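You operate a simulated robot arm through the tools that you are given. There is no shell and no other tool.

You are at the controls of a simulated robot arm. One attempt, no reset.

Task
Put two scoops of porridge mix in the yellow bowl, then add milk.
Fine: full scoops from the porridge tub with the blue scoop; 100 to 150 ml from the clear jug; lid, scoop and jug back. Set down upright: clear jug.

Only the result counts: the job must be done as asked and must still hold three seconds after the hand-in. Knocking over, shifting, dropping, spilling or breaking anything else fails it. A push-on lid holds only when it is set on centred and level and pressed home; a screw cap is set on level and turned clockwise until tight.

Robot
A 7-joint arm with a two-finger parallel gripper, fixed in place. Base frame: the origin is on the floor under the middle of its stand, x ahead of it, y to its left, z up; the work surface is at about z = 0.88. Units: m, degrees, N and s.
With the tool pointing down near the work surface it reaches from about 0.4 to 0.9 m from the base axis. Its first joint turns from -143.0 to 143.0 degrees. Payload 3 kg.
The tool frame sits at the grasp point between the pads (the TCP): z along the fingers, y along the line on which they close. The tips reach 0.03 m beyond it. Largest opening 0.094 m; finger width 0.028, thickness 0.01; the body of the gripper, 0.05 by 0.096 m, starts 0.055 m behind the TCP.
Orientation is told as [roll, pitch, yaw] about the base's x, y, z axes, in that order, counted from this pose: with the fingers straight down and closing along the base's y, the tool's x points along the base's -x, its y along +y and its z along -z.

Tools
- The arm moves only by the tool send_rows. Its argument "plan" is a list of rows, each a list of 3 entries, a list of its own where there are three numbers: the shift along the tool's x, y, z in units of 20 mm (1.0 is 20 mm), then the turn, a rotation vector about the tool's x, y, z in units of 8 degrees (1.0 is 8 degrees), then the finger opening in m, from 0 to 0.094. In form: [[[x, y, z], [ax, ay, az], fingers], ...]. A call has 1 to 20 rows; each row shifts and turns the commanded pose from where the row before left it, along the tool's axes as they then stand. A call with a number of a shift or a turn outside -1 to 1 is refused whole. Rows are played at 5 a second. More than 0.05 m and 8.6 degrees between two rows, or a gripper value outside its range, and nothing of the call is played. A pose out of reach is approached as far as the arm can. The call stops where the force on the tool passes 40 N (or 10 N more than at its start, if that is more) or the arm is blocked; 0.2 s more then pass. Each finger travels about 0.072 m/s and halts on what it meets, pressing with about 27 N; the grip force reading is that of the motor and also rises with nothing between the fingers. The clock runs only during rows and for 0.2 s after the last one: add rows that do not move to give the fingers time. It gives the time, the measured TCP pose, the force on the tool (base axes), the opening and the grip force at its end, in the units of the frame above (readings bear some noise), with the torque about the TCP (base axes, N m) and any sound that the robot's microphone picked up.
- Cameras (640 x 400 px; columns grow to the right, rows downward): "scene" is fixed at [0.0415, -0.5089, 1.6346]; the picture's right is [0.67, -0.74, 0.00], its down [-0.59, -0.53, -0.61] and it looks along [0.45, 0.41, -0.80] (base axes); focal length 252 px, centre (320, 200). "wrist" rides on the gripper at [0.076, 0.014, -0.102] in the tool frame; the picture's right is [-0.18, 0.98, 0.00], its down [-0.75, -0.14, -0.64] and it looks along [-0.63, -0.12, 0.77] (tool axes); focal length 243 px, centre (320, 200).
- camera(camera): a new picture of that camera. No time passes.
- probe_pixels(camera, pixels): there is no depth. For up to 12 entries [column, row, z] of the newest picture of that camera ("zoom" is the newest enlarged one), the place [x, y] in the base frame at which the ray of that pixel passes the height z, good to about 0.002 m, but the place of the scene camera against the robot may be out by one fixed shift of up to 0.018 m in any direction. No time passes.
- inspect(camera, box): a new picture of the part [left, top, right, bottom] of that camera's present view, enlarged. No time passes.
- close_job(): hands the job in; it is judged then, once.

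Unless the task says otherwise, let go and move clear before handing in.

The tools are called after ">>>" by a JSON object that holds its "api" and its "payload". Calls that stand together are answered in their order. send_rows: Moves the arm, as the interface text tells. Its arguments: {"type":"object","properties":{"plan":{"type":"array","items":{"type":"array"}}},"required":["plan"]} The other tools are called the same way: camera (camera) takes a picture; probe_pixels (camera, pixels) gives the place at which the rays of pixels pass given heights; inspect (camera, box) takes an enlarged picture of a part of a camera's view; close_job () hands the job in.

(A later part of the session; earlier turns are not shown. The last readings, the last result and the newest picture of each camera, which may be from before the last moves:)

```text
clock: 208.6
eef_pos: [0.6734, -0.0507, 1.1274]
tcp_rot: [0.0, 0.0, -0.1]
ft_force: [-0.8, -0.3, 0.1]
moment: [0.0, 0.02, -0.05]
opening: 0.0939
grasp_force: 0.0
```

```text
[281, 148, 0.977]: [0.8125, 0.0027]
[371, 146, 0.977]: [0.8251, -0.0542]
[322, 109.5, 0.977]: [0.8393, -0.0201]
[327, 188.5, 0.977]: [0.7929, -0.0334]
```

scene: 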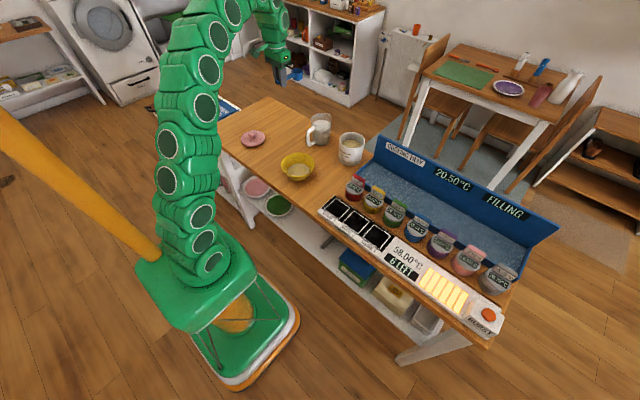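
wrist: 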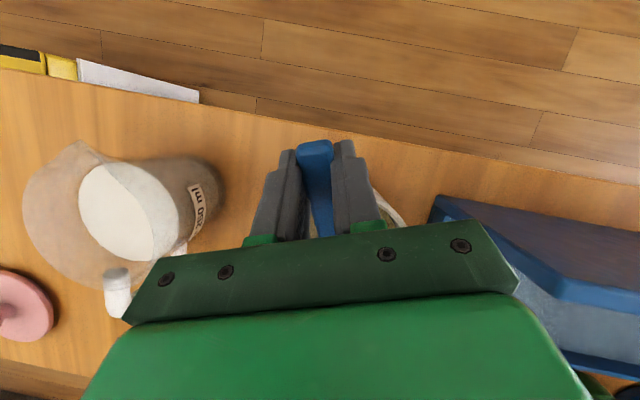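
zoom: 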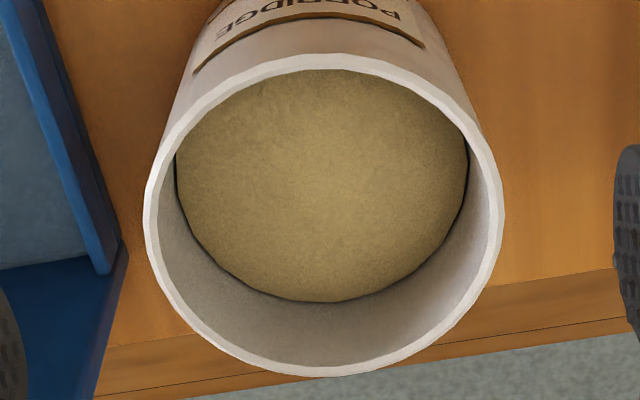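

>>> {"api": "probe_pixels", "payload": {"camera": "zoom", "pixels": [[144, 222, 0.977], [503, 212, 0.977], [318, 53, 0.977], [318, 377, 0.977], [158, 218, 0.977], [490, 208, 0.977], [175, 160, 0.943], [470, 150, 0.943], [318, 301, 0.943], [318, 69, 0.943]]}}

```text
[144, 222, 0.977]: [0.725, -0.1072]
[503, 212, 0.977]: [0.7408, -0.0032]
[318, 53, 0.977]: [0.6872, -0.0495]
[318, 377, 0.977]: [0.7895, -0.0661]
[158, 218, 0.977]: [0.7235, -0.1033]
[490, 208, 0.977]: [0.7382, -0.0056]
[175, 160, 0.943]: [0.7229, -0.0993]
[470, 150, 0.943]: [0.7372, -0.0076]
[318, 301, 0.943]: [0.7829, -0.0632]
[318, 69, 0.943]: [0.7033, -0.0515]
```

The tub's present centre works out to about (0.738, -0.056). Now I'll fetch the lid from (0.535, 0.3495).

>>> {"api": "send_rows", "payload": {"plan": [[[0.33, 0.953, 0], [0, 0, 0], 0.08], [[0.33, 0.953, 0], [0, 0, 0], 0.08], [[0.33, 0.953, 0], [0, 0, 0], 0.08], [[0.33, 0.953, 0], [0, 0, 0], 0.08], [[0.33, 0.953, 0], [0, 0, 0], 0.08], [[0.33, 0.953, 0], [0, 0, 0], 0.08], [[0.33, 0.953, 0], [0, 0, 0], 0.08], [[0.33, 0.953, 0], [0, 0, 0], 0.08], [[0.33, 0.953, 0], [0, 0, 0], 0.08], [[0.33, 0.953, 0], [0, 0, 0], 0.08], [[0.33, 0.953, 0], [0, 0, 0], 0.08], [[0.33, 0.953, 0], [0, 0, 0], 0.08], [[0.33, 0.953, 0], [0, 0, 0], 0.08], [[0.33, 0.953, 0], [0, 0, 0], 0.08], [[0.33, 0.953, 0], [0, 0, 0], 0.08], [[0.33, 0.953, 0], [0, 0, 0], 0.08], [[0.33, 0.953, 0], [0, 0, 0], 0.08], [[0.33, 0.953, 0], [0, 0, 0], 0.08], [[0.33, 0.953, 0], [0, 0, 0], 0.08], [[0.33, 0.953, 0], [0, 0, 0], 0.08]]}}

>>> {"api": "send_rows", "payload": {"plan": [[[0.33, 0.953, 0.5], [0, 0, 0], 0.08], [[0, 0, 1], [0, 0, 0], 0.08], [[0, 0, 1], [0, 0, 0], 0.08], [[0, 0, 1], [0, 0, 0], 0.08], [[0, 0, 1], [0, 0, 0], 0.08], [[0, 0, 0.5], [0, 0, 0], 0.08], [[0, 0, 0], [0, 0, 0], 0.08]]}}

>>> {"api": "camera", "payload": {"camera": "wrist"}}

```text
clock: 212.8
eef_pos: [0.5435, 0.3324, 1.1268]
tcp_rot: [0.0, 0.0, 0.0]
ft_force: [0.6, 0.3, 1.2]
moment: [-0.01, 0.02, 0.01]
opening: 0.0803
grasp_force: 0.2
```

```text
clock: 214.4
eef_pos: [0.5385, 0.352, 1.0266]
tcp_rot: [0.0, -0.1, -0.1]
ft_force: [-1.0, -0.4, 0.3]
moment: [0.01, 0.01, -0.01]
opening: 0.0798
grasp_force: 0.1
```

```text
taken
```

wrist: 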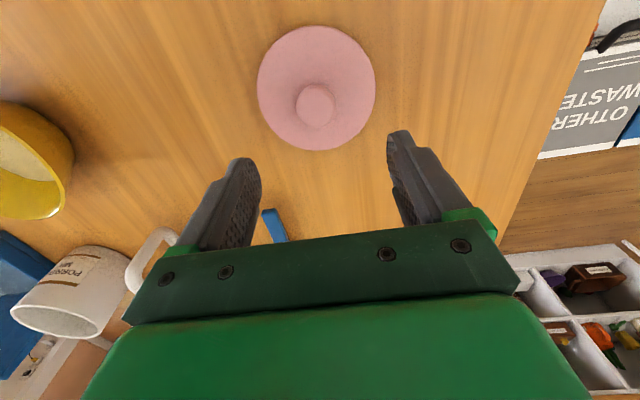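

The knob appears centred at wrist (315,104). I'll correct to the exact release position and descend around it.

>>> {"api": "send_rows", "payload": {"plan": [[[0.18, -0.13, 0.6], [0, 0, 0], 0.08], [[0, 0, 0.9], [0, 0, 0], 0.08], [[0, 0, 0.9], [0, 0, 0], 0.08], [[0, 0, 0.9], [0, 0, 0], 0.08], [[0, 0, 0.7], [0, 0, 0], 0.08], [[0, 0, 0.4], [0, 0, 0], 0.08], [[0, 0, 0.3], [0, 0, 0], 0.08], [[0, 0, 0], [0, 0, 0], 0.08]]}}

>>> {"api": "camera", "payload": {"camera": "wrist"}}

>>> {"api": "inspect", "payload": {"camera": "scene", "box": [230, 100, 290, 150]}}

```text
clock: 216.2
eef_pos: [0.5337, 0.3497, 0.9318]
tcp_rot: [-0.1, 0.0, -0.1]
ft_force: [-0.1, 0.5, -0.8]
moment: [0.02, 0.02, 0.0]
opening: 0.0801
grasp_force: 0.0
```

```text
taken
```

wrist: 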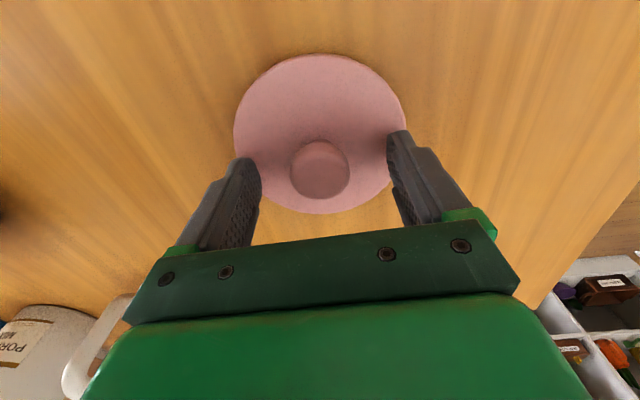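

```text
8.00 times, centred on (260, 125) of scene
```

zoom: 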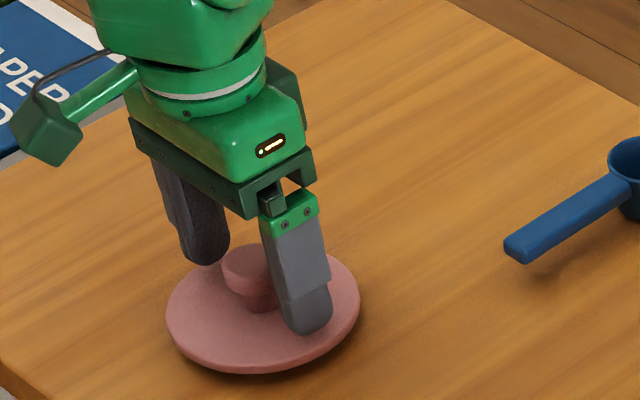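

The fingers straddle the knob just above the plate without touching. I'll close on it.

>>> {"api": "send_rows", "payload": {"plan": [[[0, 0, 0], [0, 0, 0], 0.05], [[0, 0, 0], [0, 0, 0], 0.035], [[0, 0, 0], [0, 0, 0], 0.02], [[0, 0, 0], [0, 0, 0], 0.02], [[0, 0, 0], [0, 0, 0], 0.02]]}}

>>> {"api": "send_rows", "payload": {"plan": [[[0, 0, -0.2], [0, 0, 0], 0.02], [[0, 0, -0.4], [0, 0, 0], 0.02], [[0, 0, -0.7], [0, 0, 0], 0.02], [[0, 0, -0.9], [0, 0, 0], 0.02], [[0, 0, -0.9], [0, 0, 0], 0.02], [[0, 0, -0.9], [0, 0, 0], 0.02], [[0, 0, 0], [0, 0, 0], 0.02]]}}

>>> {"api": "inspect", "payload": {"camera": "scene", "box": [230, 80, 300, 140]}}

>>> {"api": "camera", "payload": {"camera": "wrist"}}

```text
clock: 217.4
eef_pos: [0.533, 0.3493, 0.933]
tcp_rot: [0.0, -0.1, -0.1]
ft_force: [0.1, 0.3, 1.1]
moment: [-0.03, 0.01, -0.01]
opening: 0.0324
grasp_force: 26.6
```

```text
clock: 219.0
eef_pos: [0.533, 0.3495, 1.0127]
tcp_rot: [0.1, 0.0, -0.1]
ft_force: [-0.4, 0.6, -1.5]
moment: [-0.02, 0.0, 0.0]
opening: 0.0327
grasp_force: 26.4
```

```text
6.67 times, centred on (265, 110) of scene
```

zoom: 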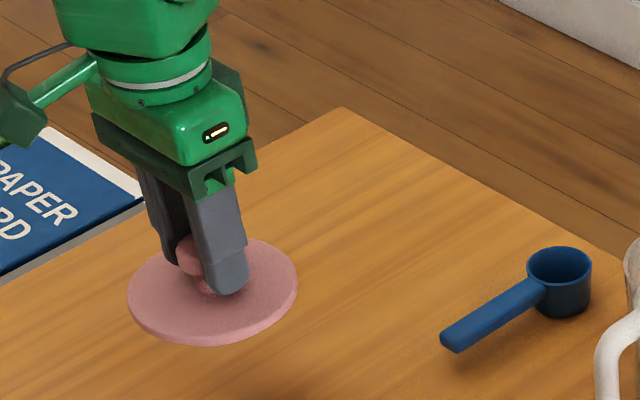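

```text
taken
```

wrist: 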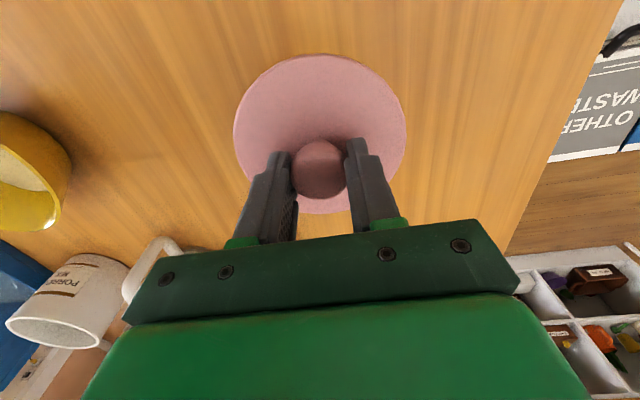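

The lid is held deep on the knob and level. I'll raise it and carry it to the tub.

>>> {"api": "send_rows", "payload": {"plan": [[[0, 0, -0.7], [0, 0, 0], 0.02], [[0, 0, -0.9], [0, 0, 0], 0.02], [[0, 0, -0.9], [0, 0, 0], 0.02], [[0, 0, -0.9], [0, 0, 0], 0.02], [[0, 0, -0.9], [0, 0, 0], 0.02], [[0, 0, -0.9], [0, 0, 0], 0.02], [[0, 0, -0.9], [0, 0, 0], 0.02], [[-0.25, -0.5, -0.5], [0, 0, 0], 0.02], [[-0.486, -0.966, 0], [0, 0, 0], 0.02], [[-0.486, -0.966, 0], [0, 0, 0], 0.02], [[-0.486, -0.966, 0], [0, 0, 0], 0.02], [[-0.486, -0.966, 0], [0, 0, 0], 0.02], [[-0.486, -0.966, 0], [0, 0, 0], 0.02], [[-0.486, -0.966, 0], [0, 0, 0], 0.02], [[-0.486, -0.966, 0], [0, 0, 0], 0.02], [[-0.486, -0.966, 0], [0, 0, 0], 0.02], [[-0.486, -0.966, 0], [0, 0, 0], 0.02], [[-0.486, -0.966, 0], [0, 0, 0], 0.02]]}}

>>> {"api": "send_rows", "payload": {"plan": [[[-0.486, -0.966, 0], [0, 0, 0], 0.02], [[-0.486, -0.966, 0], [0, 0, 0], 0.02], [[-0.486, -0.966, 0], [0, 0, 0], 0.02], [[-0.486, -0.966, 0], [0, 0, 0], 0.02], [[-0.486, -0.966, 0], [0, 0, 0], 0.02], [[-0.486, -0.966, 0], [0, 0, 0], 0.02], [[-0.486, -0.966, 0], [0, 0, 0], 0.02], [[-0.486, -0.966, 0], [0, 0, 0], 0.02], [[-0.486, -0.966, 0], [0, 0, 0], 0.02], [[-0.486, -0.966, 0], [0, 0, 0], 0.02], [[-0.23, -0.46, 0], [0, 0, 0], 0.02], [[0, 0, 0], [0, 0, 0], 0.02]]}}

>>> {"api": "camera", "payload": {"camera": "scene"}}

```text
clock: 222.8
eef_pos: [0.6332, 0.1454, 1.1439]
tcp_rot: [-0.1, 0.0, -0.1]
ft_force: [0.4, 0.3, -0.4]
moment: [0.01, -0.02, 0.02]
opening: 0.0326
grasp_force: 26.9
```

```text
clock: 225.4
eef_pos: [0.7348, -0.0574, 1.1444]
tcp_rot: [0.0, 0.1, -0.2]
ft_force: [-0.2, 0.2, -0.7]
moment: [-0.01, 0.0, 0.01]
opening: 0.0324
grasp_force: 27.3
```

```text
taken
```

scene: 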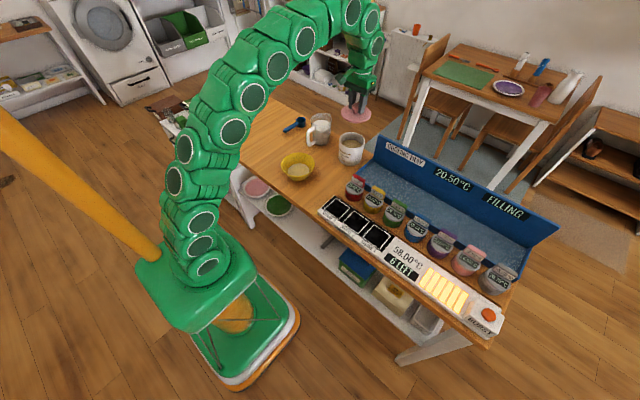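

The lid hangs just off the tub axis. I'll fine-tune to (0.737, -0.056) and lower to just above the rim for an alignment check.

>>> {"api": "send_rows", "payload": {"plan": [[[-0.12, 0.075, 0.5], [0, 0, 0], 0.02], [[0, 0, 0.9], [0, 0, 0], 0.02], [[0, 0, 0.9], [0, 0, 0], 0.02], [[0, 0, 0.9], [0, 0, 0], 0.02], [[0, 0, 0.9], [0, 0, 0], 0.02], [[0, 0, 0.5], [0, 0, 0], 0.02], [[0, 0, 0], [0, 0, 0], 0.02]]}}

>>> {"api": "inspect", "payload": {"camera": "scene", "box": [325, 110, 375, 160]}}

>>> {"api": "inspect", "payload": {"camera": "wrist", "box": [220, 20, 420, 240]}}

```text
clock: 227.0
eef_pos: [0.7388, -0.0542, 1.0536]
tcp_rot: [0.0, 0.0, -0.2]
ft_force: [-0.9, -0.5, 0.0]
moment: [-0.01, -0.02, -0.01]
opening: 0.0329
grasp_force: 27.1
```

```text
8.00 times, centred on (350, 135) of scene
```

zoom: 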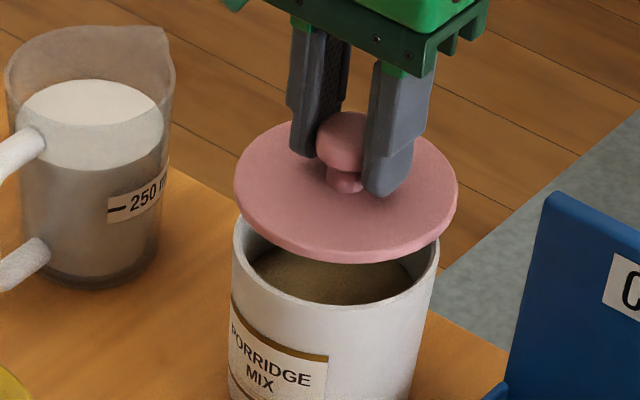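

```text
1.82 times, centred on (320, 130) of wrist
```

zoom: 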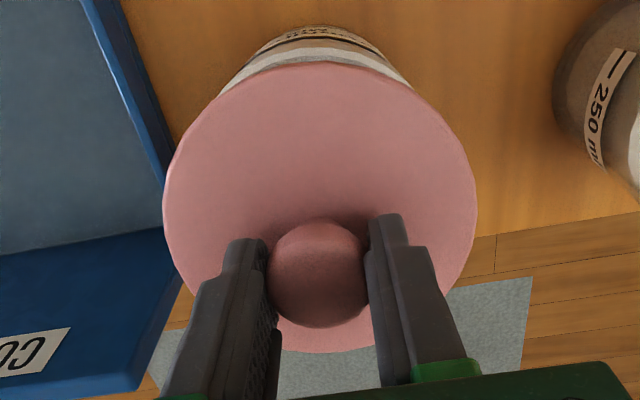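

The lid hovers about 3 cm above the tub. Position readings carry about 1 mm of noise, so I'll take a couple of static readings to average.

>>> {"api": "send_rows", "payload": {"plan": [[[0, 0, 0], [0, 0, 0], 0.02]]}}

>>> {"api": "send_rows", "payload": {"plan": [[[0, 0, 0], [0, 0, 0], 0.02]]}}

>>> {"api": "send_rows", "payload": {"plan": [[[0, 0, 0], [0, 0, 0], 0.02]]}}

>>> {"api": "send_rows", "payload": {"plan": [[[0, 0, 0], [0, 0, 0], 0.02]]}}

```text
clock: 227.4
eef_pos: [0.7385, -0.0551, 1.0508]
tcp_rot: [0.0, -0.1, -0.1]
ft_force: [-0.2, 0.5, -0.8]
moment: [0.02, 0.01, 0.0]
opening: 0.0328
grasp_force: 26.7
```

```text
clock: 227.8
eef_pos: [0.7375, -0.0549, 1.0535]
tcp_rot: [0.0, 0.0, 0.0]
ft_force: [-0.2, 0.0, -0.2]
moment: [0.03, -0.01, -0.02]
opening: 0.0326
grasp_force: 27.1
```

```text
clock: 228.2
eef_pos: [0.7387, -0.0565, 1.0524]
tcp_rot: [0.0, 0.1, 0.0]
ft_force: [0.3, -0.1, -0.7]
moment: [0.02, -0.02, 0.03]
opening: 0.0325
grasp_force: 27.2
```

```text
clock: 228.6
eef_pos: [0.7388, -0.0559, 1.0512]
tcp_rot: [0.0, 0.0, -0.1]
ft_force: [-0.4, 0.7, -0.7]
moment: [0.0, 0.02, 0.0]
opening: 0.0327
grasp_force: 27.2
```

Averaged, the lid is at (0.7385, -0.0553), so I'll shift about 2 mm toward the robot and lower close to the rim to compare the edges.

>>> {"api": "send_rows", "payload": {"plan": [[[0.09, -0.02, 0.4], [0, 0, 0], 0.02], [[0, 0, 0.3], [0, 0, 0], 0.02], [[0, 0, 0], [0, 0, 0], 0.02]]}}

>>> {"api": "inspect", "payload": {"camera": "scene", "box": [325, 115, 375, 165]}}

>>> {"api": "inspect", "payload": {"camera": "wrist", "box": [220, 20, 420, 240]}}

```text
clock: 229.4
eef_pos: [0.7359, -0.056, 1.0376]
tcp_rot: [0.0, 0.0, 0.0]
ft_force: [-0.4, 0.4, -0.5]
moment: [0.01, -0.01, 0.03]
opening: 0.0328
grasp_force: 27.0
```

```text
8.00 times, centred on (350, 140) of scene
```

zoom: 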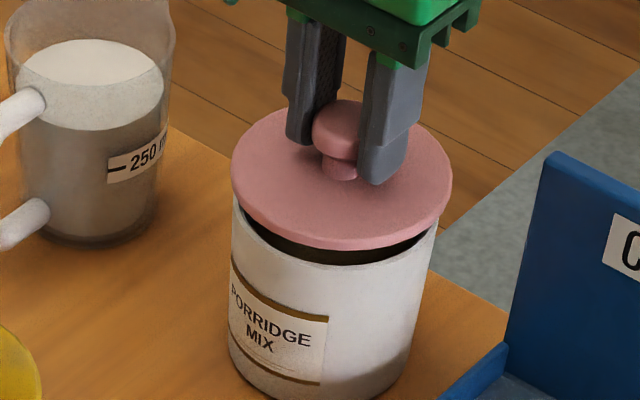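

```text
1.82 times, centred on (320, 130) of wrist
```

zoom: 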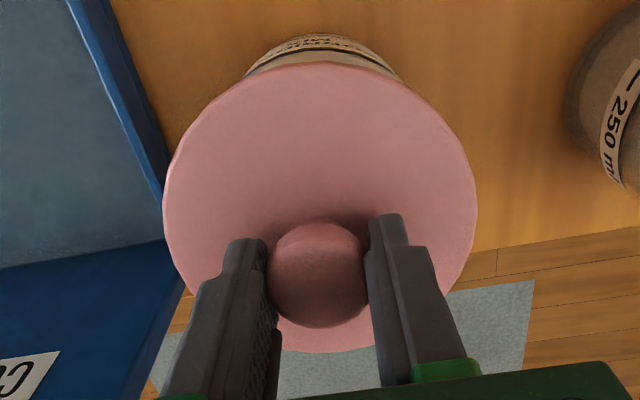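

The gap under the lid looks even around the rim, and the lateral centring is within about 1 mm. I'll lower in small steps onto the tub.

>>> {"api": "send_rows", "payload": {"plan": [[[0, 0, 0.15], [0, 0, 0], 0.02], [[0, 0, 0.15], [0, 0, 0], 0.02], [[0, 0, 0.1], [0, 0, 0], 0.02], [[0, 0, 0], [0, 0, 0], 0.02]]}}

>>> {"api": "inspect", "payload": {"camera": "scene", "box": [325, 115, 375, 165]}}

```text
clock: 230.4
eef_pos: [0.7348, -0.0551, 1.03]
tcp_rot: [0.0, 0.0, -0.1]
ft_force: [-0.3, -0.6, 0.7]
moment: [0.02, -0.02, 0.0]
opening: 0.0325
grasp_force: 27.7
```

```text
8.00 times, centred on (350, 140) of scene
```

zoom: 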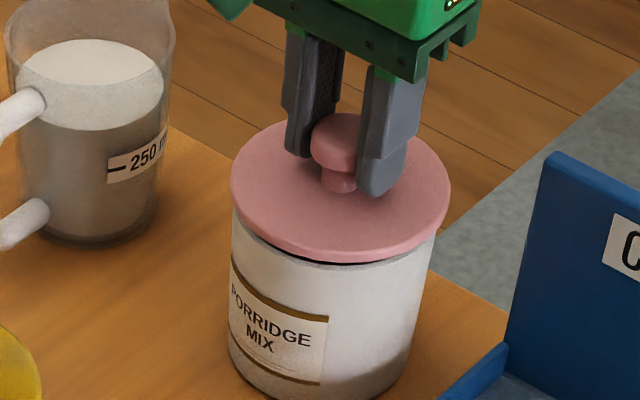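

There's still no contact force and only a thin gap is left on the near side. I'll continue 2 mm at a time.

>>> {"api": "send_rows", "payload": {"plan": [[[0, 0, 0.1], [0, 0, 0], 0.02], [[0, 0, 0.1], [0, 0, 0], 0.02], [[0, 0, 0], [0, 0, 0], 0.02]]}}

>>> {"api": "inspect", "payload": {"camera": "scene", "box": [325, 115, 375, 165]}}

```text
clock: 231.2
eef_pos: [0.7374, -0.057, 1.0267]
tcp_rot: [-0.1, -0.1, -0.1]
ft_force: [0.1, -0.1, 0.0]
moment: [-0.01, 0.02, 0.01]
opening: 0.033
grasp_force: 27.3
```

```text
8.00 times, centred on (350, 140) of scene
```

zoom: 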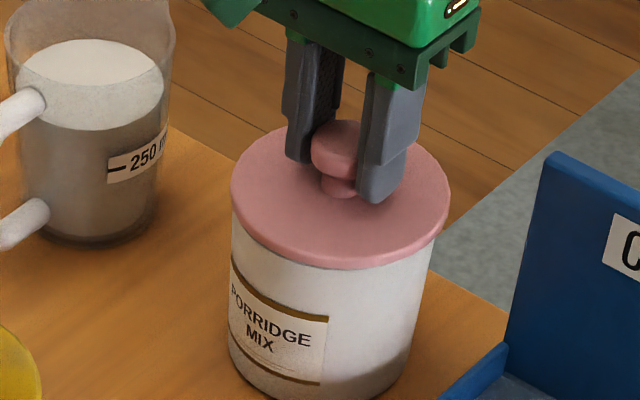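

The gap has closed almost fully with no side load. I'll press down further in small steps.

>>> {"api": "send_rows", "payload": {"plan": [[[0, 0, 0.1], [0, 0, 0], 0.02], [[0, 0, 0.1], [0, 0, 0], 0.02], [[0, 0, 0], [0, 0, 0], 0.02]]}}

```text
clock: 232.0
eef_pos: [0.7365, -0.0564, 1.0226]
tcp_rot: [-0.1, 0.0, -0.1]
ft_force: [0.0, 0.8, 0.6]
moment: [0.01, -0.01, -0.02]
opening: 0.0328
grasp_force: 27.2
```

>>> {"api": "send_rows", "payload": {"plan": [[[0, 0, 0.1], [0, 0, 0], 0.02], [[0, 0, 0.1], [0, 0, 0], 0.02], [[0, 0, 0], [0, 0, 0], 0.02]]}}

>>> {"api": "inspect", "payload": {"camera": "scene", "box": [325, 115, 375, 165]}}

```text
clock: 232.9
eef_pos: [0.7379, -0.0571, 1.0207]
tcp_rot: [0.0, -0.3, -0.1]
ft_force: [-2.3, -0.3, 4.8]
moment: [-0.14, -0.02, -0.09]
opening: 0.0325
grasp_force: 27.6
stopped in row 3: the force on the tool passed its limit at 42 N (the readings are from after the stop); the commanded pose is now the measured one
```

```text
8.00 times, centred on (350, 140) of scene
```

zoom: 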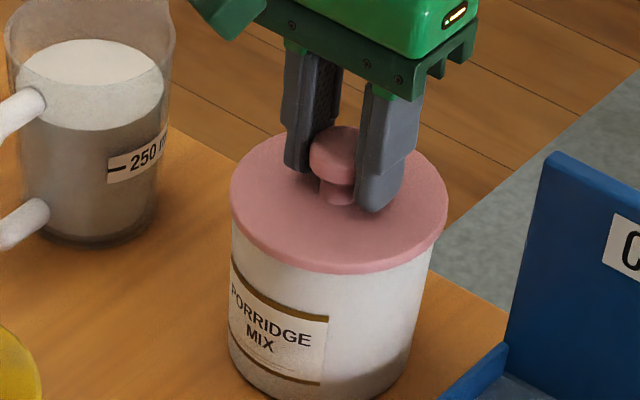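

The press passed 42 N and the lid's rim now sits flush on the tub, matching the original look. While I still hold the knob, I'll gently slide the tub the roughly (3, 5) mm back to where it stood.

>>> {"api": "send_rows", "payload": {"plan": [[[0, 0, 0], [0, 0, 0], 0.02], [[-0.05, 0.08, 0], [0, 0, 0], 0.02], [[-0.05, 0.08, 0], [0, 0, 0], 0.02], [[-0.05, 0.09, 0], [0, 0, 0], 0.02], [[0, 0, 0], [0, 0, 0], 0.02]]}}

>>> {"api": "inspect", "payload": {"camera": "scene", "box": [325, 120, 375, 170]}}

```text
clock: 234.1
eef_pos: [0.7397, -0.0501, 1.0207]
tcp_rot: [0.0, -0.4, 0.0]
ft_force: [-2.3, -6.5, 15.5]
moment: [-0.33, 0.16, 0.01]
opening: 0.0327
grasp_force: 27.4
```

```text
8.00 times, centred on (350, 145) of scene
```

zoom: 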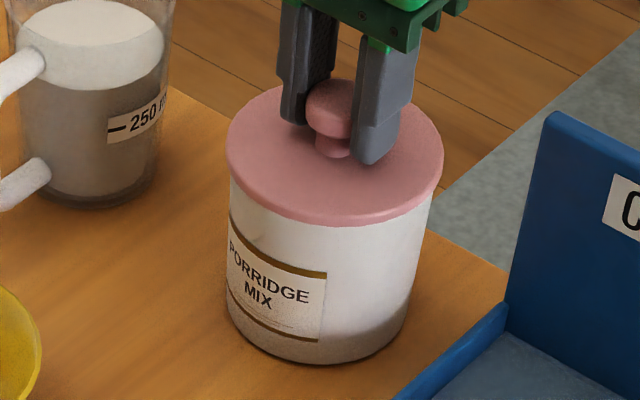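

The tub is back nearly exactly where it started (lid edges at 226–443, originally 226–442). I'll release the knob, rise and close the fingers so I can press on the centre of the knob.

>>> {"api": "send_rows", "payload": {"plan": [[[0, 0, 0], [0, 0, 0], 0.05], [[0, 0, 0], [0, 0, 0], 0.07], [[0, 0, -0.5], [0, 0, 0], 0.07], [[0, 0, -1], [0, 0, 0], 0.07], [[0, 0, -1], [0, 0, 0], 0.07], [[0, 0, 0], [0, 0, 0], 0.0], [[0, 0, 0], [0, 0, 0], 0.0], [[0, 0, 0], [0, 0, 0], 0.0], [[0, 0, 0], [0, 0, 0], 0.0]]}}

>>> {"api": "inspect", "payload": {"camera": "scene", "box": [325, 110, 375, 170]}}

>>> {"api": "camera", "payload": {"camera": "wrist"}}

```text
clock: 236.1
eef_pos: [0.7399, -0.0506, 1.0702]
tcp_rot: [0.0, -0.2, 0.0]
ft_force: [-0.1, 0.6, -0.2]
moment: [0.0, 0.01, 0.0]
opening: 0.0001
grasp_force: 27.5
```

```text
6.67 times, centred on (350, 140) of scene
```

zoom: 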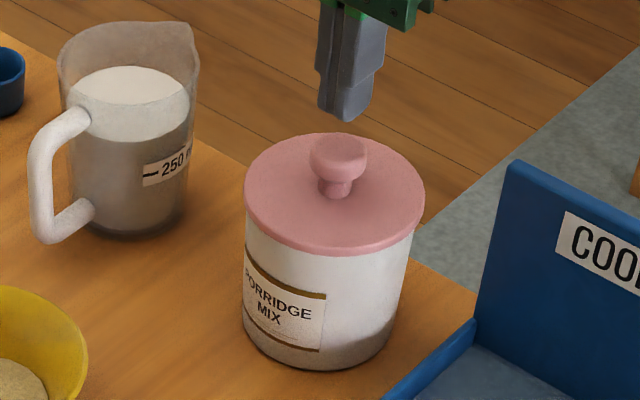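

```text
taken
```

wrist: 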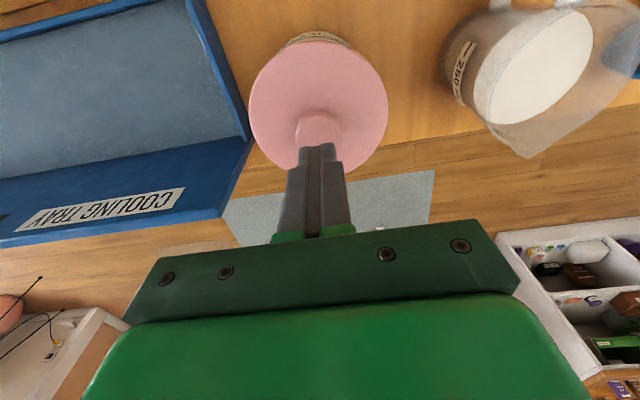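

The lid sits level on the tub. I'll press down on the knob with the closed fingertips until the force is solid.

>>> {"api": "send_rows", "payload": {"plan": [[[0, 0, 0.5], [0, 0, 0], 0.0], [[0, 0, 0.5], [0, 0, 0], 0.0], [[0, 0, 0.2], [0, 0, 0], 0.0], [[0, 0, 0.1], [0, 0, 0], 0.0], [[0, 0, 0], [0, 0, 0], 0.0]]}}

>>> {"api": "send_rows", "payload": {"plan": [[[0, 0, 0.1], [0, 0, 0], 0.0], [[0, 0, 0.1], [0, 0, 0], 0.0], [[0, 0, 0.1], [0, 0, 0], 0.0], [[0, 0, 0.1], [0, 0, 0], 0.0]]}}

```text
clock: 237.3
eef_pos: [0.7399, -0.0506, 1.0462]
tcp_rot: [0.1, -0.5, -0.2]
ft_force: [0.4, 1.0, 27.5]
moment: [0.04, 0.19, -0.03]
opening: 0.0001
grasp_force: 27.2
```

```text
clock: 237.7
eef_pos: [0.7405, -0.0518, 1.0466]
tcp_rot: [-0.1, -0.7, -0.1]
ft_force: [0.8, -0.7, 2.7]
moment: [0.01, -0.06, 0.03]
opening: 0.0
grasp_force: 27.2
stopped in row 1: the force on the tool passed its limit at 43 N (the readings are from after the stop); the commanded pose is now the measured one
```

The press reached 43 N with no further travel, so the lid is home. I'll rise, true up the tool and move to view the jug and its handle closely.

>>> {"api": "send_rows", "payload": {"plan": [[[0, 0, -0.6], [0, 0.08, 0], 0.0], [[0, 0, -0.9], [0, 0, 0], 0.05], [[0, 0, -0.9], [0, 0, 0], 0.094], [[0, 0, -0.9], [0, 0, 0], 0.094], [[0, 0, -0.9], [0, 0, 0], 0.094], [[0.9, 0.85, 0], [0, 0, 0], 0.094], [[0.9, 0.85, 0], [0, 0, 0], 0.094], [[0.9, 0.85, 0], [0, 0, 0], 0.094], [[0.9, 0.85, 0], [0, 0, 0], 0.094], [[0.9, 0.85, 0], [0, 0, 0], 0.094], [[0.9, 0.85, 0], [0, 0, 0], 0.094], [[0.9, 0.85, 0], [0, 0, 0], 0.094], [[0.9, 0.85, 0], [0, 0, 0], 0.094], [[0.9, 0.85, 0], [0, 0, 0], 0.094], [[0, 0, 0], [0, 0, 0], 0.094]]}}

>>> {"api": "inspect", "payload": {"camera": "wrist", "box": [220, 40, 420, 240]}}

>>> {"api": "inspect", "payload": {"camera": "scene", "box": [325, 120, 375, 170]}}

```text
clock: 240.9
eef_pos: [0.5803, 0.1035, 1.1309]
tcp_rot: [0.1, 0.2, -0.1]
ft_force: [0.1, 0.2, 0.1]
moment: [0.04, 0.03, -0.03]
opening: 0.0941
grasp_force: 0.0
```

```text
2.00 times, centred on (320, 140) of wrist
```

zoom: 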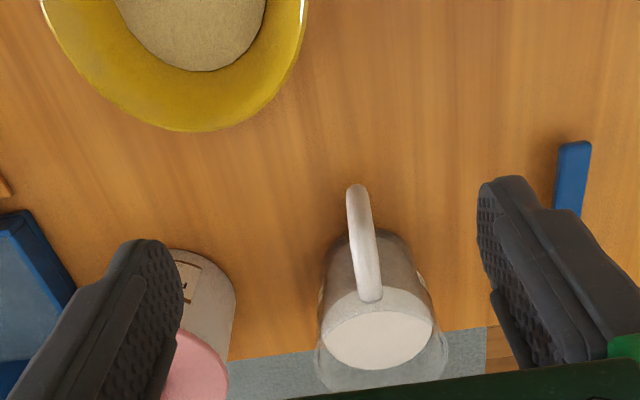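

```text
8.00 times, centred on (350, 145) of scene
```

zoom: 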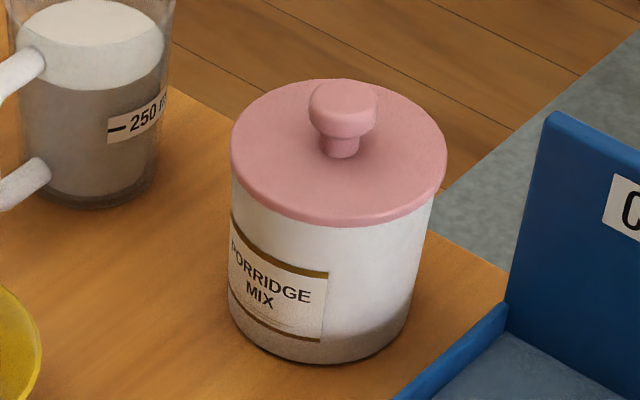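

The lid looks the same as in the first pictures. In the wrist zoom, the jug handle runs from (358,188) at its outer end to (371,300) at the jug wall. I'll probe its coordinates and look at its height from the scene.

>>> {"api": "inspect", "payload": {"camera": "scene", "box": [300, 105, 340, 150]}}

>>> {"api": "inspect", "payload": {"camera": "wrist", "box": [270, 90, 390, 210]}}

>>> {"api": "probe_pixels", "payload": {"camera": "zoom", "pixels": [[317, 155, 0.965], [340, 155, 0.965], [328, 140, 0.965], [350, 333, 0.975], [355, 300, 0.97], [332, 160, 0.94], [328, 140, 0.9]]}}

```text
8.89 times, centred on (320, 128) of scene
```

zoom: 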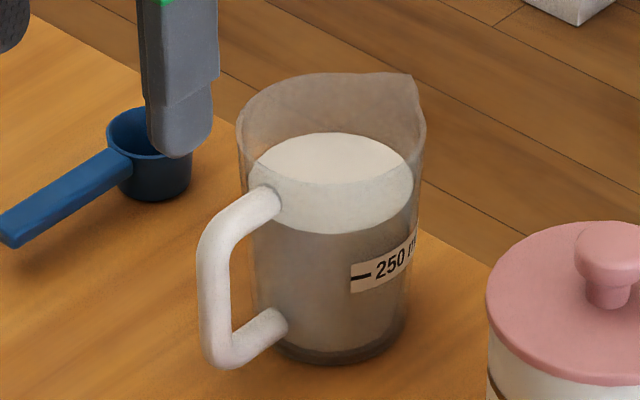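

```text
3.33 times, centred on (330, 150) of wrist
```

zoom: 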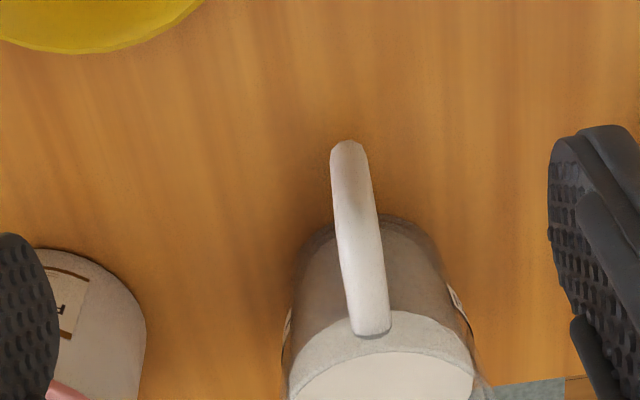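

```text
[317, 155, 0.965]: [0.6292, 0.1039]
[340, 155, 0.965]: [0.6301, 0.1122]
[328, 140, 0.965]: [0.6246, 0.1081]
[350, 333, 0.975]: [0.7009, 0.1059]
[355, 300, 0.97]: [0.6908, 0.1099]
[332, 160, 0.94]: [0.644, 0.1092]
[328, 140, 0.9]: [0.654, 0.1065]
```

The handle's vertical bar is at about (0.6635, 0.115), spanning z ≈ 0.90–0.985, and the jug axis is at about (0.746, 0.114). Before gripping it, I'll rehearse a pouring pose in free air (yaw -160°, spout toward the robot and bowl), starting with the turn.

>>> {"api": "send_rows", "payload": {"plan": [[[0, 0, 0], [0, 0, 1], 0.03], [[0, 0, 0], [0, 0, 1], 0.02], [[0, 0, 0], [0, 0, 1], 0.02], [[0, 0, 0], [0, 0, 1], 0.02], [[0, 0, 0], [0, 0, 1], 0.02], [[0, 0, 0], [0, 0, 1], 0.02], [[0, 0, 0], [0, 0, 1], 0.02], [[0, 0, 0], [0, 0, 1], 0.02], [[0, 0, 0], [0, 0, 1], 0.02], [[0, 0, 0], [0, 0, 1], 0.02], [[0, 0, 0], [0, 0, 1], 0.02], [[0, 0, 0], [0, 0, 1], 0.02], [[0, 0, 0], [0, 0, 1], 0.02], [[0, 0, 0], [0, 0, 1], 0.02], [[0, 0, 0], [0, 0, 1], 0.02], [[0, 0, 0], [0, 0, 1], 0.02], [[0, 0, 0], [0, 0, 1], 0.02], [[0, 0, 0], [0, 0, 1], 0.02], [[0, 0, 0], [0, 0, 1], 0.02], [[0, 0, 0], [0, 0, 1], 0.02]]}}

>>> {"api": "send_rows", "payload": {"plan": [[[0.93, 0.5, 0], [0, 0, 0], 0.02], [[0.93, 0.5, 0], [0, 0, 0], 0.02], [[0.93, 0.5, 0], [0, 0, 0], 0.02], [[0.93, 0.5, 0], [0, 0, 0], 0.02], [[0, 0, 0.3], [0, 1, 0], 0.02], [[0, 0, 0], [0, 1, 0], 0.02], [[0, 0, 0], [0, 1, 0], 0.02], [[0, 0, 0], [0, 1, 0], 0.02], [[0, 0, 0], [0, 1, 0], 0.02], [[0, 0, 0], [0, 1, 0], 0.02], [[0, 0, 0], [0, 1, 0], 0.02], [[0, 0, 0], [0, 1, 0], 0.02], [[0, 0, 0], [0, 0, 0], 0.02]]}}

>>> {"api": "camera", "payload": {"camera": "scene"}}

```text
clock: 245.1
eef_pos: [0.5773, 0.1021, 1.1297]
tcp_rot: [-0.1, -0.2, -160.1]
ft_force: [-0.6, 0.3, -1.0]
moment: [-0.03, 0.01, 0.0]
opening: 0.02
grasp_force: 0.1
```

```text
clock: 247.9
eef_pos: [0.6627, 0.0904, 1.1229]
tcp_rot: [-0.1, 64.0, -160.3]
ft_force: [0.8, 0.4, 0.4]
moment: [0.0, 0.0, -0.03]
opening: 0.0199
grasp_force: 0.0
```

```text
taken
```

scene: 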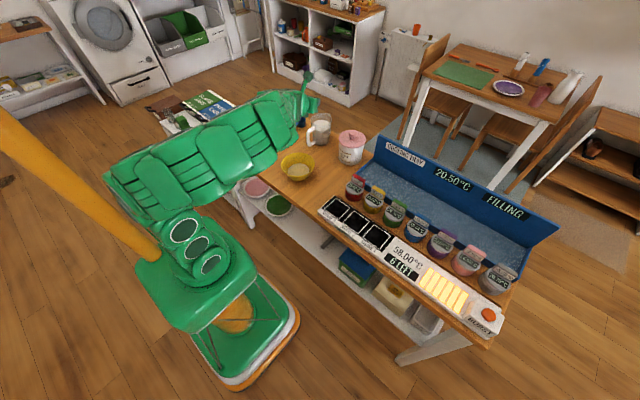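

The arm reaches 64° there too. I'll verify the lower height I'd actually pour from (z ≈ 1.06 at 48°), which is still above the jug handle.

>>> {"api": "send_rows", "payload": {"plan": [[[0, 0, 0], [0, -1, 0], 0.02], [[0, 0, 0], [0, -1, 0], 0.02], [[-0.768, 0, 0.69], [0, 0, 0], 0.02], [[-0.768, 0, 0.69], [0, 0, 0], 0.02], [[-0.768, 0, 0.69], [0, 0, 0], 0.02], [[0, 0, 0], [0, 0, 0], 0.02]]}}

>>> {"api": "send_rows", "payload": {"plan": [[[0, 0, 0], [0, 1, 0], 0.02], [[0, 0, 0], [0, 1, 0], 0.02], [[0, 0, 0], [0, 0, 0], 0.02]]}}

>>> {"api": "inspect", "payload": {"camera": "scene", "box": [240, 80, 380, 200]}}

```text
clock: 249.3
eef_pos: [0.661, 0.0903, 1.0626]
tcp_rot: [0.0, 47.9, -160.0]
ft_force: [-0.3, 0.0, 0.2]
moment: [-0.02, 0.0, -0.01]
opening: 0.0202
grasp_force: 0.1
```

```text
clock: 250.1
eef_pos: [0.6626, 0.0909, 1.0633]
tcp_rot: [-0.3, 63.9, -160.4]
ft_force: [-0.1, 0.1, 0.5]
moment: [-0.01, 0.02, -0.03]
opening: 0.02
grasp_force: 0.0
```

```text
3.33 times, centred on (310, 140) of scene
```

zoom: 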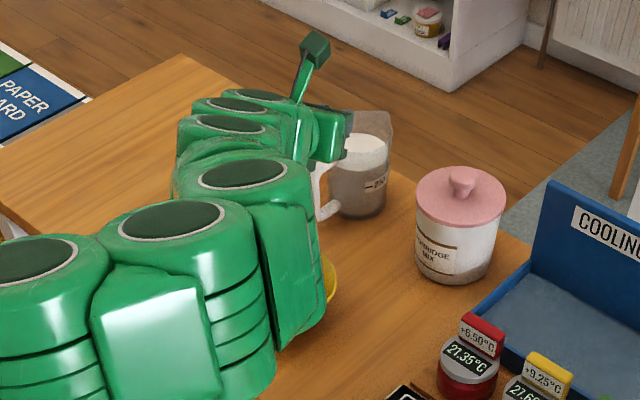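

In that pose the forearm lies low right over the bowl and hides it, so I won't use it. I'll untilt, rise and rehearse yaw +90° (pouring toward +y from the bowl's right side) instead.

>>> {"api": "send_rows", "payload": {"plan": [[[0, 0, -0.5], [0, -1, 0], 0.02], [[0, 0, -0.5], [0, -1, 0], 0.02], [[0, 0, -0.5], [0, -1, 0], 0.02], [[0, 0, -0.5], [0, -1, 0], 0.02], [[0, 0, -0.5], [0, -1, 0], 0.02], [[0, 0, -0.5], [0, -1, 0], 0.02], [[0, 0, -0.5], [0, -1, 0], 0.02], [[0, 0, -0.5], [0, -1, 0], 0.02], [[0, 0, -0.8], [0, 0, 0], 0.02], [[0, 0, -0.8], [0, 0, 0], 0.02], [[0, 0, 0], [0, 0, 0], 0.02]]}}

>>> {"api": "send_rows", "payload": {"plan": [[[0, 0, 0], [0, 0, -1], 0.02], [[0, 0, 0], [0, 0, -1], 0.02], [[0, 0, 0], [0, 0, -1], 0.02], [[0, 0, 0], [0, 0, -1], 0.02], [[0, 0, 0], [0, 0, -1], 0.02], [[0, 0, 0], [0, 0, -1], 0.02], [[0, 0, 0], [0, 0, -1], 0.02], [[0, 0, 0], [0, 0, -1], 0.02], [[0, 0, 0], [0, 0, -1], 0.02], [[0, 0, 0], [0, 0, -1], 0.02], [[0, 0, 0], [0, 0, -1], 0.02], [[0, 0, 0], [0, 0, -1], 0.02], [[0, 0, 0], [0, 0, -1], 0.02], [[0, 0, 0], [0, 0, -1], 0.02], [[0, 0, 0], [0, 0, -1], 0.02], [[0, 0, 0], [0, 0, -1], 0.02], [[0, 0, 0], [0, 0, -1], 0.02], [[0, 0, 0], [0, 0, -1], 0.02], [[0, 0, 0], [0, 0, -1], 0.02], [[0, 0, 0], [0, 0, -1], 0.02]]}}

>>> {"api": "send_rows", "payload": {"plan": [[[0, 0, 0], [0, 0, -1], 0.02], [[0, 0, 0], [0, 0, -1], 0.02], [[0, 0, 0], [0, 0, -1], 0.02], [[0, 0, 0], [0, 0, -1], 0.02], [[0, 0, 0], [0, 0, -1], 0.02], [[0, 0, 0], [0, 0, -1], 0.02], [[0, 0, 0], [0, 0, -1], 0.02], [[0, 0, 0], [0, 0, -1], 0.02], [[0, 0, 0], [0, 0, -1], 0.02], [[0, 0, 0], [0, 0, -1], 0.02], [[0, 0, 0], [0, 0, -1], 0.02], [[0, 0, 0], [0, 0, -0.25], 0.02], [[0, 0, 0], [0, 0, 0], 0.02]]}}

```text
clock: 252.5
eef_pos: [0.62, 0.0737, 1.155]
tcp_rot: [0.0, -0.2, -160.0]
ft_force: [-0.2, 0.1, 1.0]
moment: [0.03, 0.0, -0.02]
opening: 0.0199
grasp_force: 0.1
```

```text
clock: 256.7
eef_pos: [0.6217, 0.0752, 1.1563]
tcp_rot: [0.0, 0.2, -0.1]
ft_force: [-0.7, 0.1, 0.3]
moment: [0.0, 0.02, -0.05]
opening: 0.0201
grasp_force: 0.1
```

```text
clock: 259.5
eef_pos: [0.6211, 0.0745, 1.1554]
tcp_rot: [0.0, 0.0, 90.0]
ft_force: [0.7, -0.8, -0.8]
moment: [-0.01, 0.01, 0.02]
opening: 0.0198
grasp_force: 0.0
```

The yaw is at +90°. I'll go to the pouring grip position on the bowl's right side and tilt 56°.

>>> {"api": "send_rows", "payload": {"plan": [[[0.884, 0.473, 0.25], [0, 0, 0], 0.02], [[0.884, 0.473, 0.25], [0, 0, 0], 0.02], [[0.884, 0.473, 0.25], [0, 0, 0], 0.02], [[0.884, 0.473, 0.25], [0, 0, 0], 0.02], [[0.884, 0.473, 0.25], [0, 0, 0], 0.02], [[0.884, 0.473, 0.25], [0, 0, 0], 0.02], [[0.884, 0.473, 0.25], [0, 0, 0], 0.02], [[0.884, 0.473, 0.25], [0, 0, 0], 0.02], [[0.884, 0.473, 0.25], [0, 0, 0], 0.02], [[0.884, 0.473, 0.25], [0, 0, 0], 0.02], [[0.884, 0.473, 0.25], [0, 0, 0], 0.02], [[0, 0, 0], [0, 1, 0], 0.02], [[0, 0, 0], [0, 1, 0], 0.02], [[0, 0, 0], [0, 1, 0], 0.02], [[0, 0, 0], [0, 1, 0], 0.02], [[0, 0, 0], [0, 1, 0], 0.02], [[0, 0, 0], [0, 1, 0], 0.02], [[0, 0, 0], [0, 1, 0], 0.02], [[0, 0, 0], [0, 0, 0], 0.02]]}}

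>>> {"api": "camera", "payload": {"camera": "scene"}}

```text
clock: 263.5
eef_pos: [0.5153, -0.121, 1.1015]
tcp_rot: [0.1, 56.0, 90.0]
ft_force: [0.8, -0.4, -0.4]
moment: [0.02, 0.02, 0.01]
opening: 0.0199
grasp_force: 0.1
```

```text
taken
```

scene: 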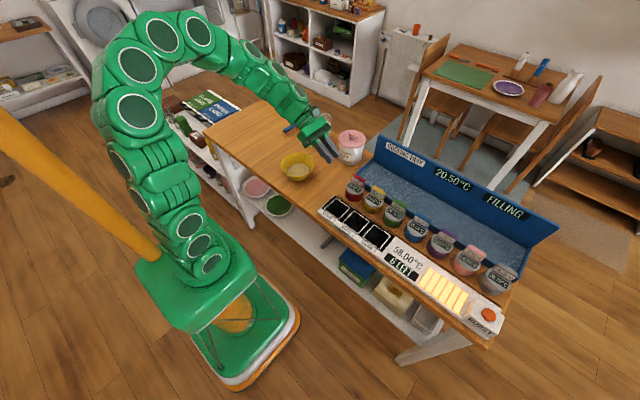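

This works well, with the arm clear and the bowl visible, so this is the pouring pose. I'll untilt, turn back to yaw 0 and go above the jug handle.

>>> {"api": "send_rows", "payload": {"plan": [[[0, 0, 0], [0, -1, 0], 0.02], [[0, 0, 0], [0, -1, 0], 0.02], [[0, 0, 0], [0, -1, 0], 0.02], [[0, 0, 0], [0, -1, 0], 0.02], [[0, 0, 0], [0, -1, 0], 0.02], [[0, 0, 0], [0, -1, 0], 0.02], [[0, 0, 0], [0, -1, 0], 0.02], [[0, 0, -0.8], [0, 0, 1], 0.02], [[0, 0, -0.8], [0, 0, 1], 0.02], [[0, 0, 0], [0, 0, 1], 0.02], [[0, 0, 0], [0, 0, 1], 0.02], [[0, 0, 0], [0, 0, 1], 0.02], [[0, 0, 0], [0, 0, 1], 0.02], [[0, 0, 0], [0, 0, 1], 0.02], [[0, 0, 0], [0, 0, 1], 0.02], [[0, 0, 0], [0, 0, 1], 0.02], [[0, 0, 0], [0, 0, 1], 0.02], [[0, 0, 0], [0, 0, 1], 0.02], [[0, 0, 0], [0, 0, 0.25], 0.02], [[0, 0, 0], [0, 0, 0], 0.02]]}}

>>> {"api": "send_rows", "payload": {"plan": [[[-0.52, 0.983, 0], [0, 0, 0], 0.02], [[-0.52, 0.983, 0], [0, 0, 0], 0.02], [[-0.52, 0.983, 0], [0, 0, 0], 0.02], [[-0.52, 0.983, 0], [0, 0, 0], 0.02], [[-0.52, 0.983, 0], [0, 0, 0], 0.02], [[-0.52, 0.983, 0], [0, 0, 0], 0.02], [[-0.52, 0.983, 0], [0, 0, 0], 0.02], [[-0.52, 0.983, 0], [0, 0, 0], 0.04], [[-0.52, 0.983, 0], [0, 0, 0], 0.06], [[-0.52, 0.983, 0], [0, 0, 0], 0.06], [[-0.52, 0.983, 0], [0, 0, 0], 0.06], [[-0.52, 0.983, 0.5], [0, 0, 0], 0.06], [[0, 0, 0.5], [0, 0, 0], 0.06], [[0, 0, 0], [0, 0, 0], 0.06]]}}

>>> {"api": "camera", "payload": {"camera": "wrist"}}

```text
clock: 267.7
eef_pos: [0.5167, -0.1196, 1.1324]
tcp_rot: [0.0, 0.2, -0.2]
ft_force: [-0.3, 0.6, -0.4]
moment: [0.01, -0.01, -0.04]
opening: 0.02
grasp_force: 0.1
```

```text
clock: 270.7
eef_pos: [0.6415, 0.118, 1.1116]
tcp_rot: [0.1, 0.0, -0.2]
ft_force: [0.0, 0.0, 0.0]
moment: [0.02, 0.0, -0.01]
opening: 0.0598
grasp_force: 0.2
```

```text
taken
```

wrist: 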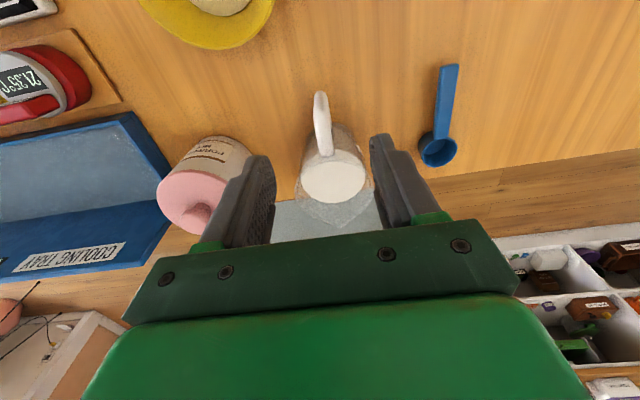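

The handle shows at wrist (320–328, 93–155), between the fingers. I'll zoom to refine its position from this closer view.

>>> {"api": "inspect", "payload": {"camera": "wrist", "box": [275, 80, 375, 180]}}

>>> {"api": "probe_pixels", "payload": {"camera": "zoom", "pixels": [[300, 50, 0.9], [300, 50, 0.905], [282, 100, 0.94], [320, 95, 0.94], [328, 300, 0.98], [310, 180, 0.985], [295, 200, 0.985], [340, 195, 0.985]]}}

```text
4.00 times, centred on (325, 130) of wrist
```

zoom: 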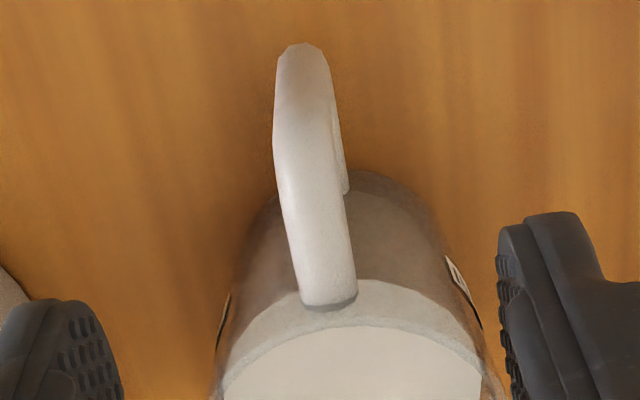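

```text
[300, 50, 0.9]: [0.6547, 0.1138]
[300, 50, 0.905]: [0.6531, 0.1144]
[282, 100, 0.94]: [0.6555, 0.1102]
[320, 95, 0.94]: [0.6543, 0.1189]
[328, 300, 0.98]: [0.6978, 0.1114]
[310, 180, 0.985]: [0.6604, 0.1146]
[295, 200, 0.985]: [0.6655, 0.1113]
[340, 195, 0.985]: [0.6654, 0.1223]
```

>>> {"api": "probe_pixels", "payload": {"camera": "zoom", "pixels": [[302, 300, 0.98], [357, 298, 0.98], [280, 195, 0.985], [346, 190, 0.985], [276, 90, 0.93], [334, 88, 0.93], [222, 395, 0.967], [482, 375, 0.967], [352, 327, 0.967]]}}

>>> {"api": "inspect", "payload": {"camera": "scene", "box": [300, 105, 340, 150]}}

```text
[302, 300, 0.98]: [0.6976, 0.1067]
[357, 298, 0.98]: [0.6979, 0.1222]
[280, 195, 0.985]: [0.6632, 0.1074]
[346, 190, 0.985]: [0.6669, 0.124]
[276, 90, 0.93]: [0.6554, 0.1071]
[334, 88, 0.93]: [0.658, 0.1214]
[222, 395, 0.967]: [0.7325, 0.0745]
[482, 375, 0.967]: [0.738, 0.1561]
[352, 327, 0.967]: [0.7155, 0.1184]
```

```text
8.89 times, centred on (320, 128) of scene
```

zoom: 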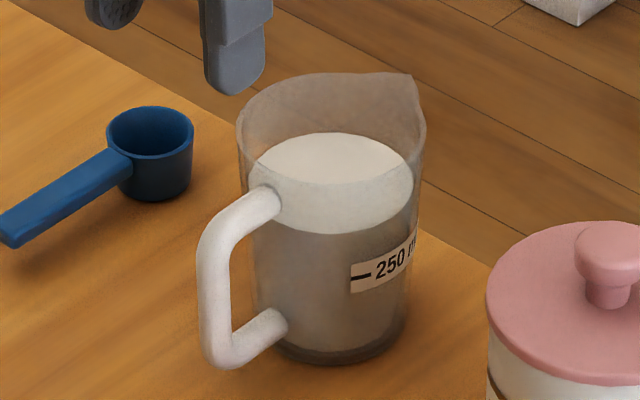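

The handle lies along y = 0.115 with its vertical bar centred near x = 0.663 and no noticeable yaw. I'll move over it and descend in stages.

>>> {"api": "send_rows", "payload": {"plan": [[[-0.54, -0.08, 0], [0, 0, 0], 0.06], [[-0.54, -0.07, 0], [0, 0, 0], 0.06], [[0, 0, 0.8], [0, 0, 0], 0.06], [[0, 0, 0.9], [0, 0, 0], 0.06], [[0, 0, 0.9], [0, 0, 0], 0.06], [[0, 0, 0.9], [0, 0, 0], 0.06], [[0, 0, 0.8], [0, 0, 0], 0.06], [[0, 0, 0.7], [0, 0, 0], 0.06], [[0, 0, 0], [0, 0, 0], 0.06]]}}

>>> {"api": "camera", "payload": {"camera": "wrist"}}

>>> {"api": "inspect", "payload": {"camera": "scene", "box": [295, 95, 345, 150]}}

```text
clock: 272.7
eef_pos: [0.6624, 0.1129, 1.0113]
tcp_rot: [0.0, 0.2, 0.0]
ft_force: [-0.4, 0.3, 0.7]
moment: [0.01, -0.03, 0.01]
opening: 0.06
grasp_force: 0.0
```

```text
taken
```

wrist: 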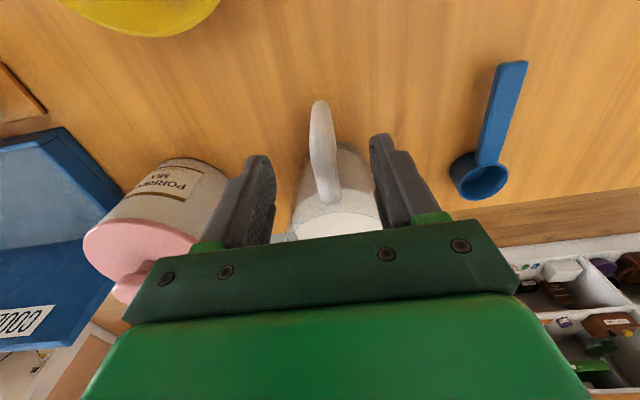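

```text
7.27 times, centred on (320, 122) of scene
```

zoom: 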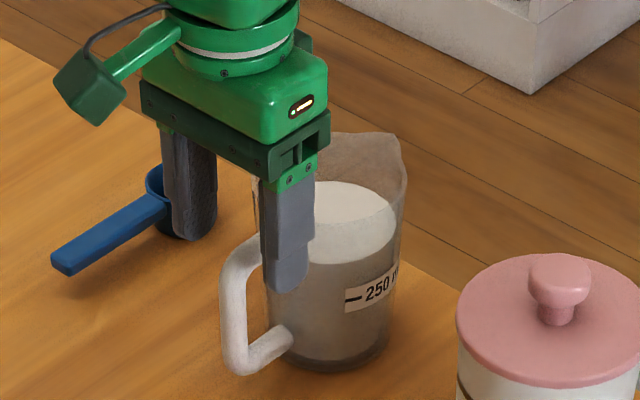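

The scene suggests the handle bar may sit a little nearer the robot than my finger centre. I'll cross-check with probes from this lower wrist view.

>>> {"api": "inspect", "payload": {"camera": "wrist", "box": [280, 85, 370, 215]}}

>>> {"api": "probe_pixels", "payload": {"camera": "wrist", "pixels": [[320, 100, 0.895], [320, 100, 0.905], [320, 100, 0.915], [322, 150, 0.985], [322, 140, 0.985], [328, 200, 0.98], [338, 148, 0.91]]}}

```text
3.08 times, centred on (325, 150) of wrist
```

zoom: 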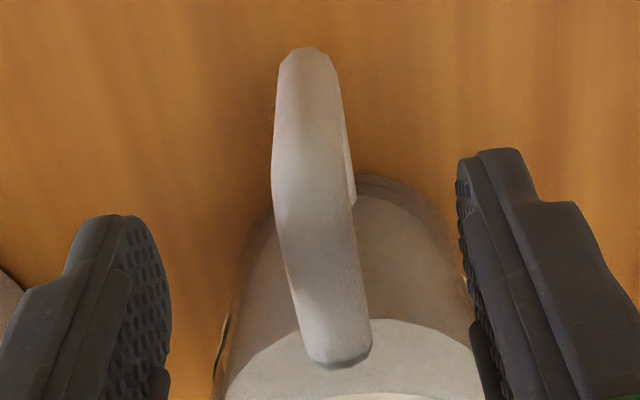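

```text
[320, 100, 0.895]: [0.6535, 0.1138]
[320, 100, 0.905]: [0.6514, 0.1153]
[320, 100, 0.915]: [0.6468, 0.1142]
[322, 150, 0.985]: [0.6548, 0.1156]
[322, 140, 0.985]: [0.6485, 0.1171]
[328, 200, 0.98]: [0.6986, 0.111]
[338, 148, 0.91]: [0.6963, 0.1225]
```

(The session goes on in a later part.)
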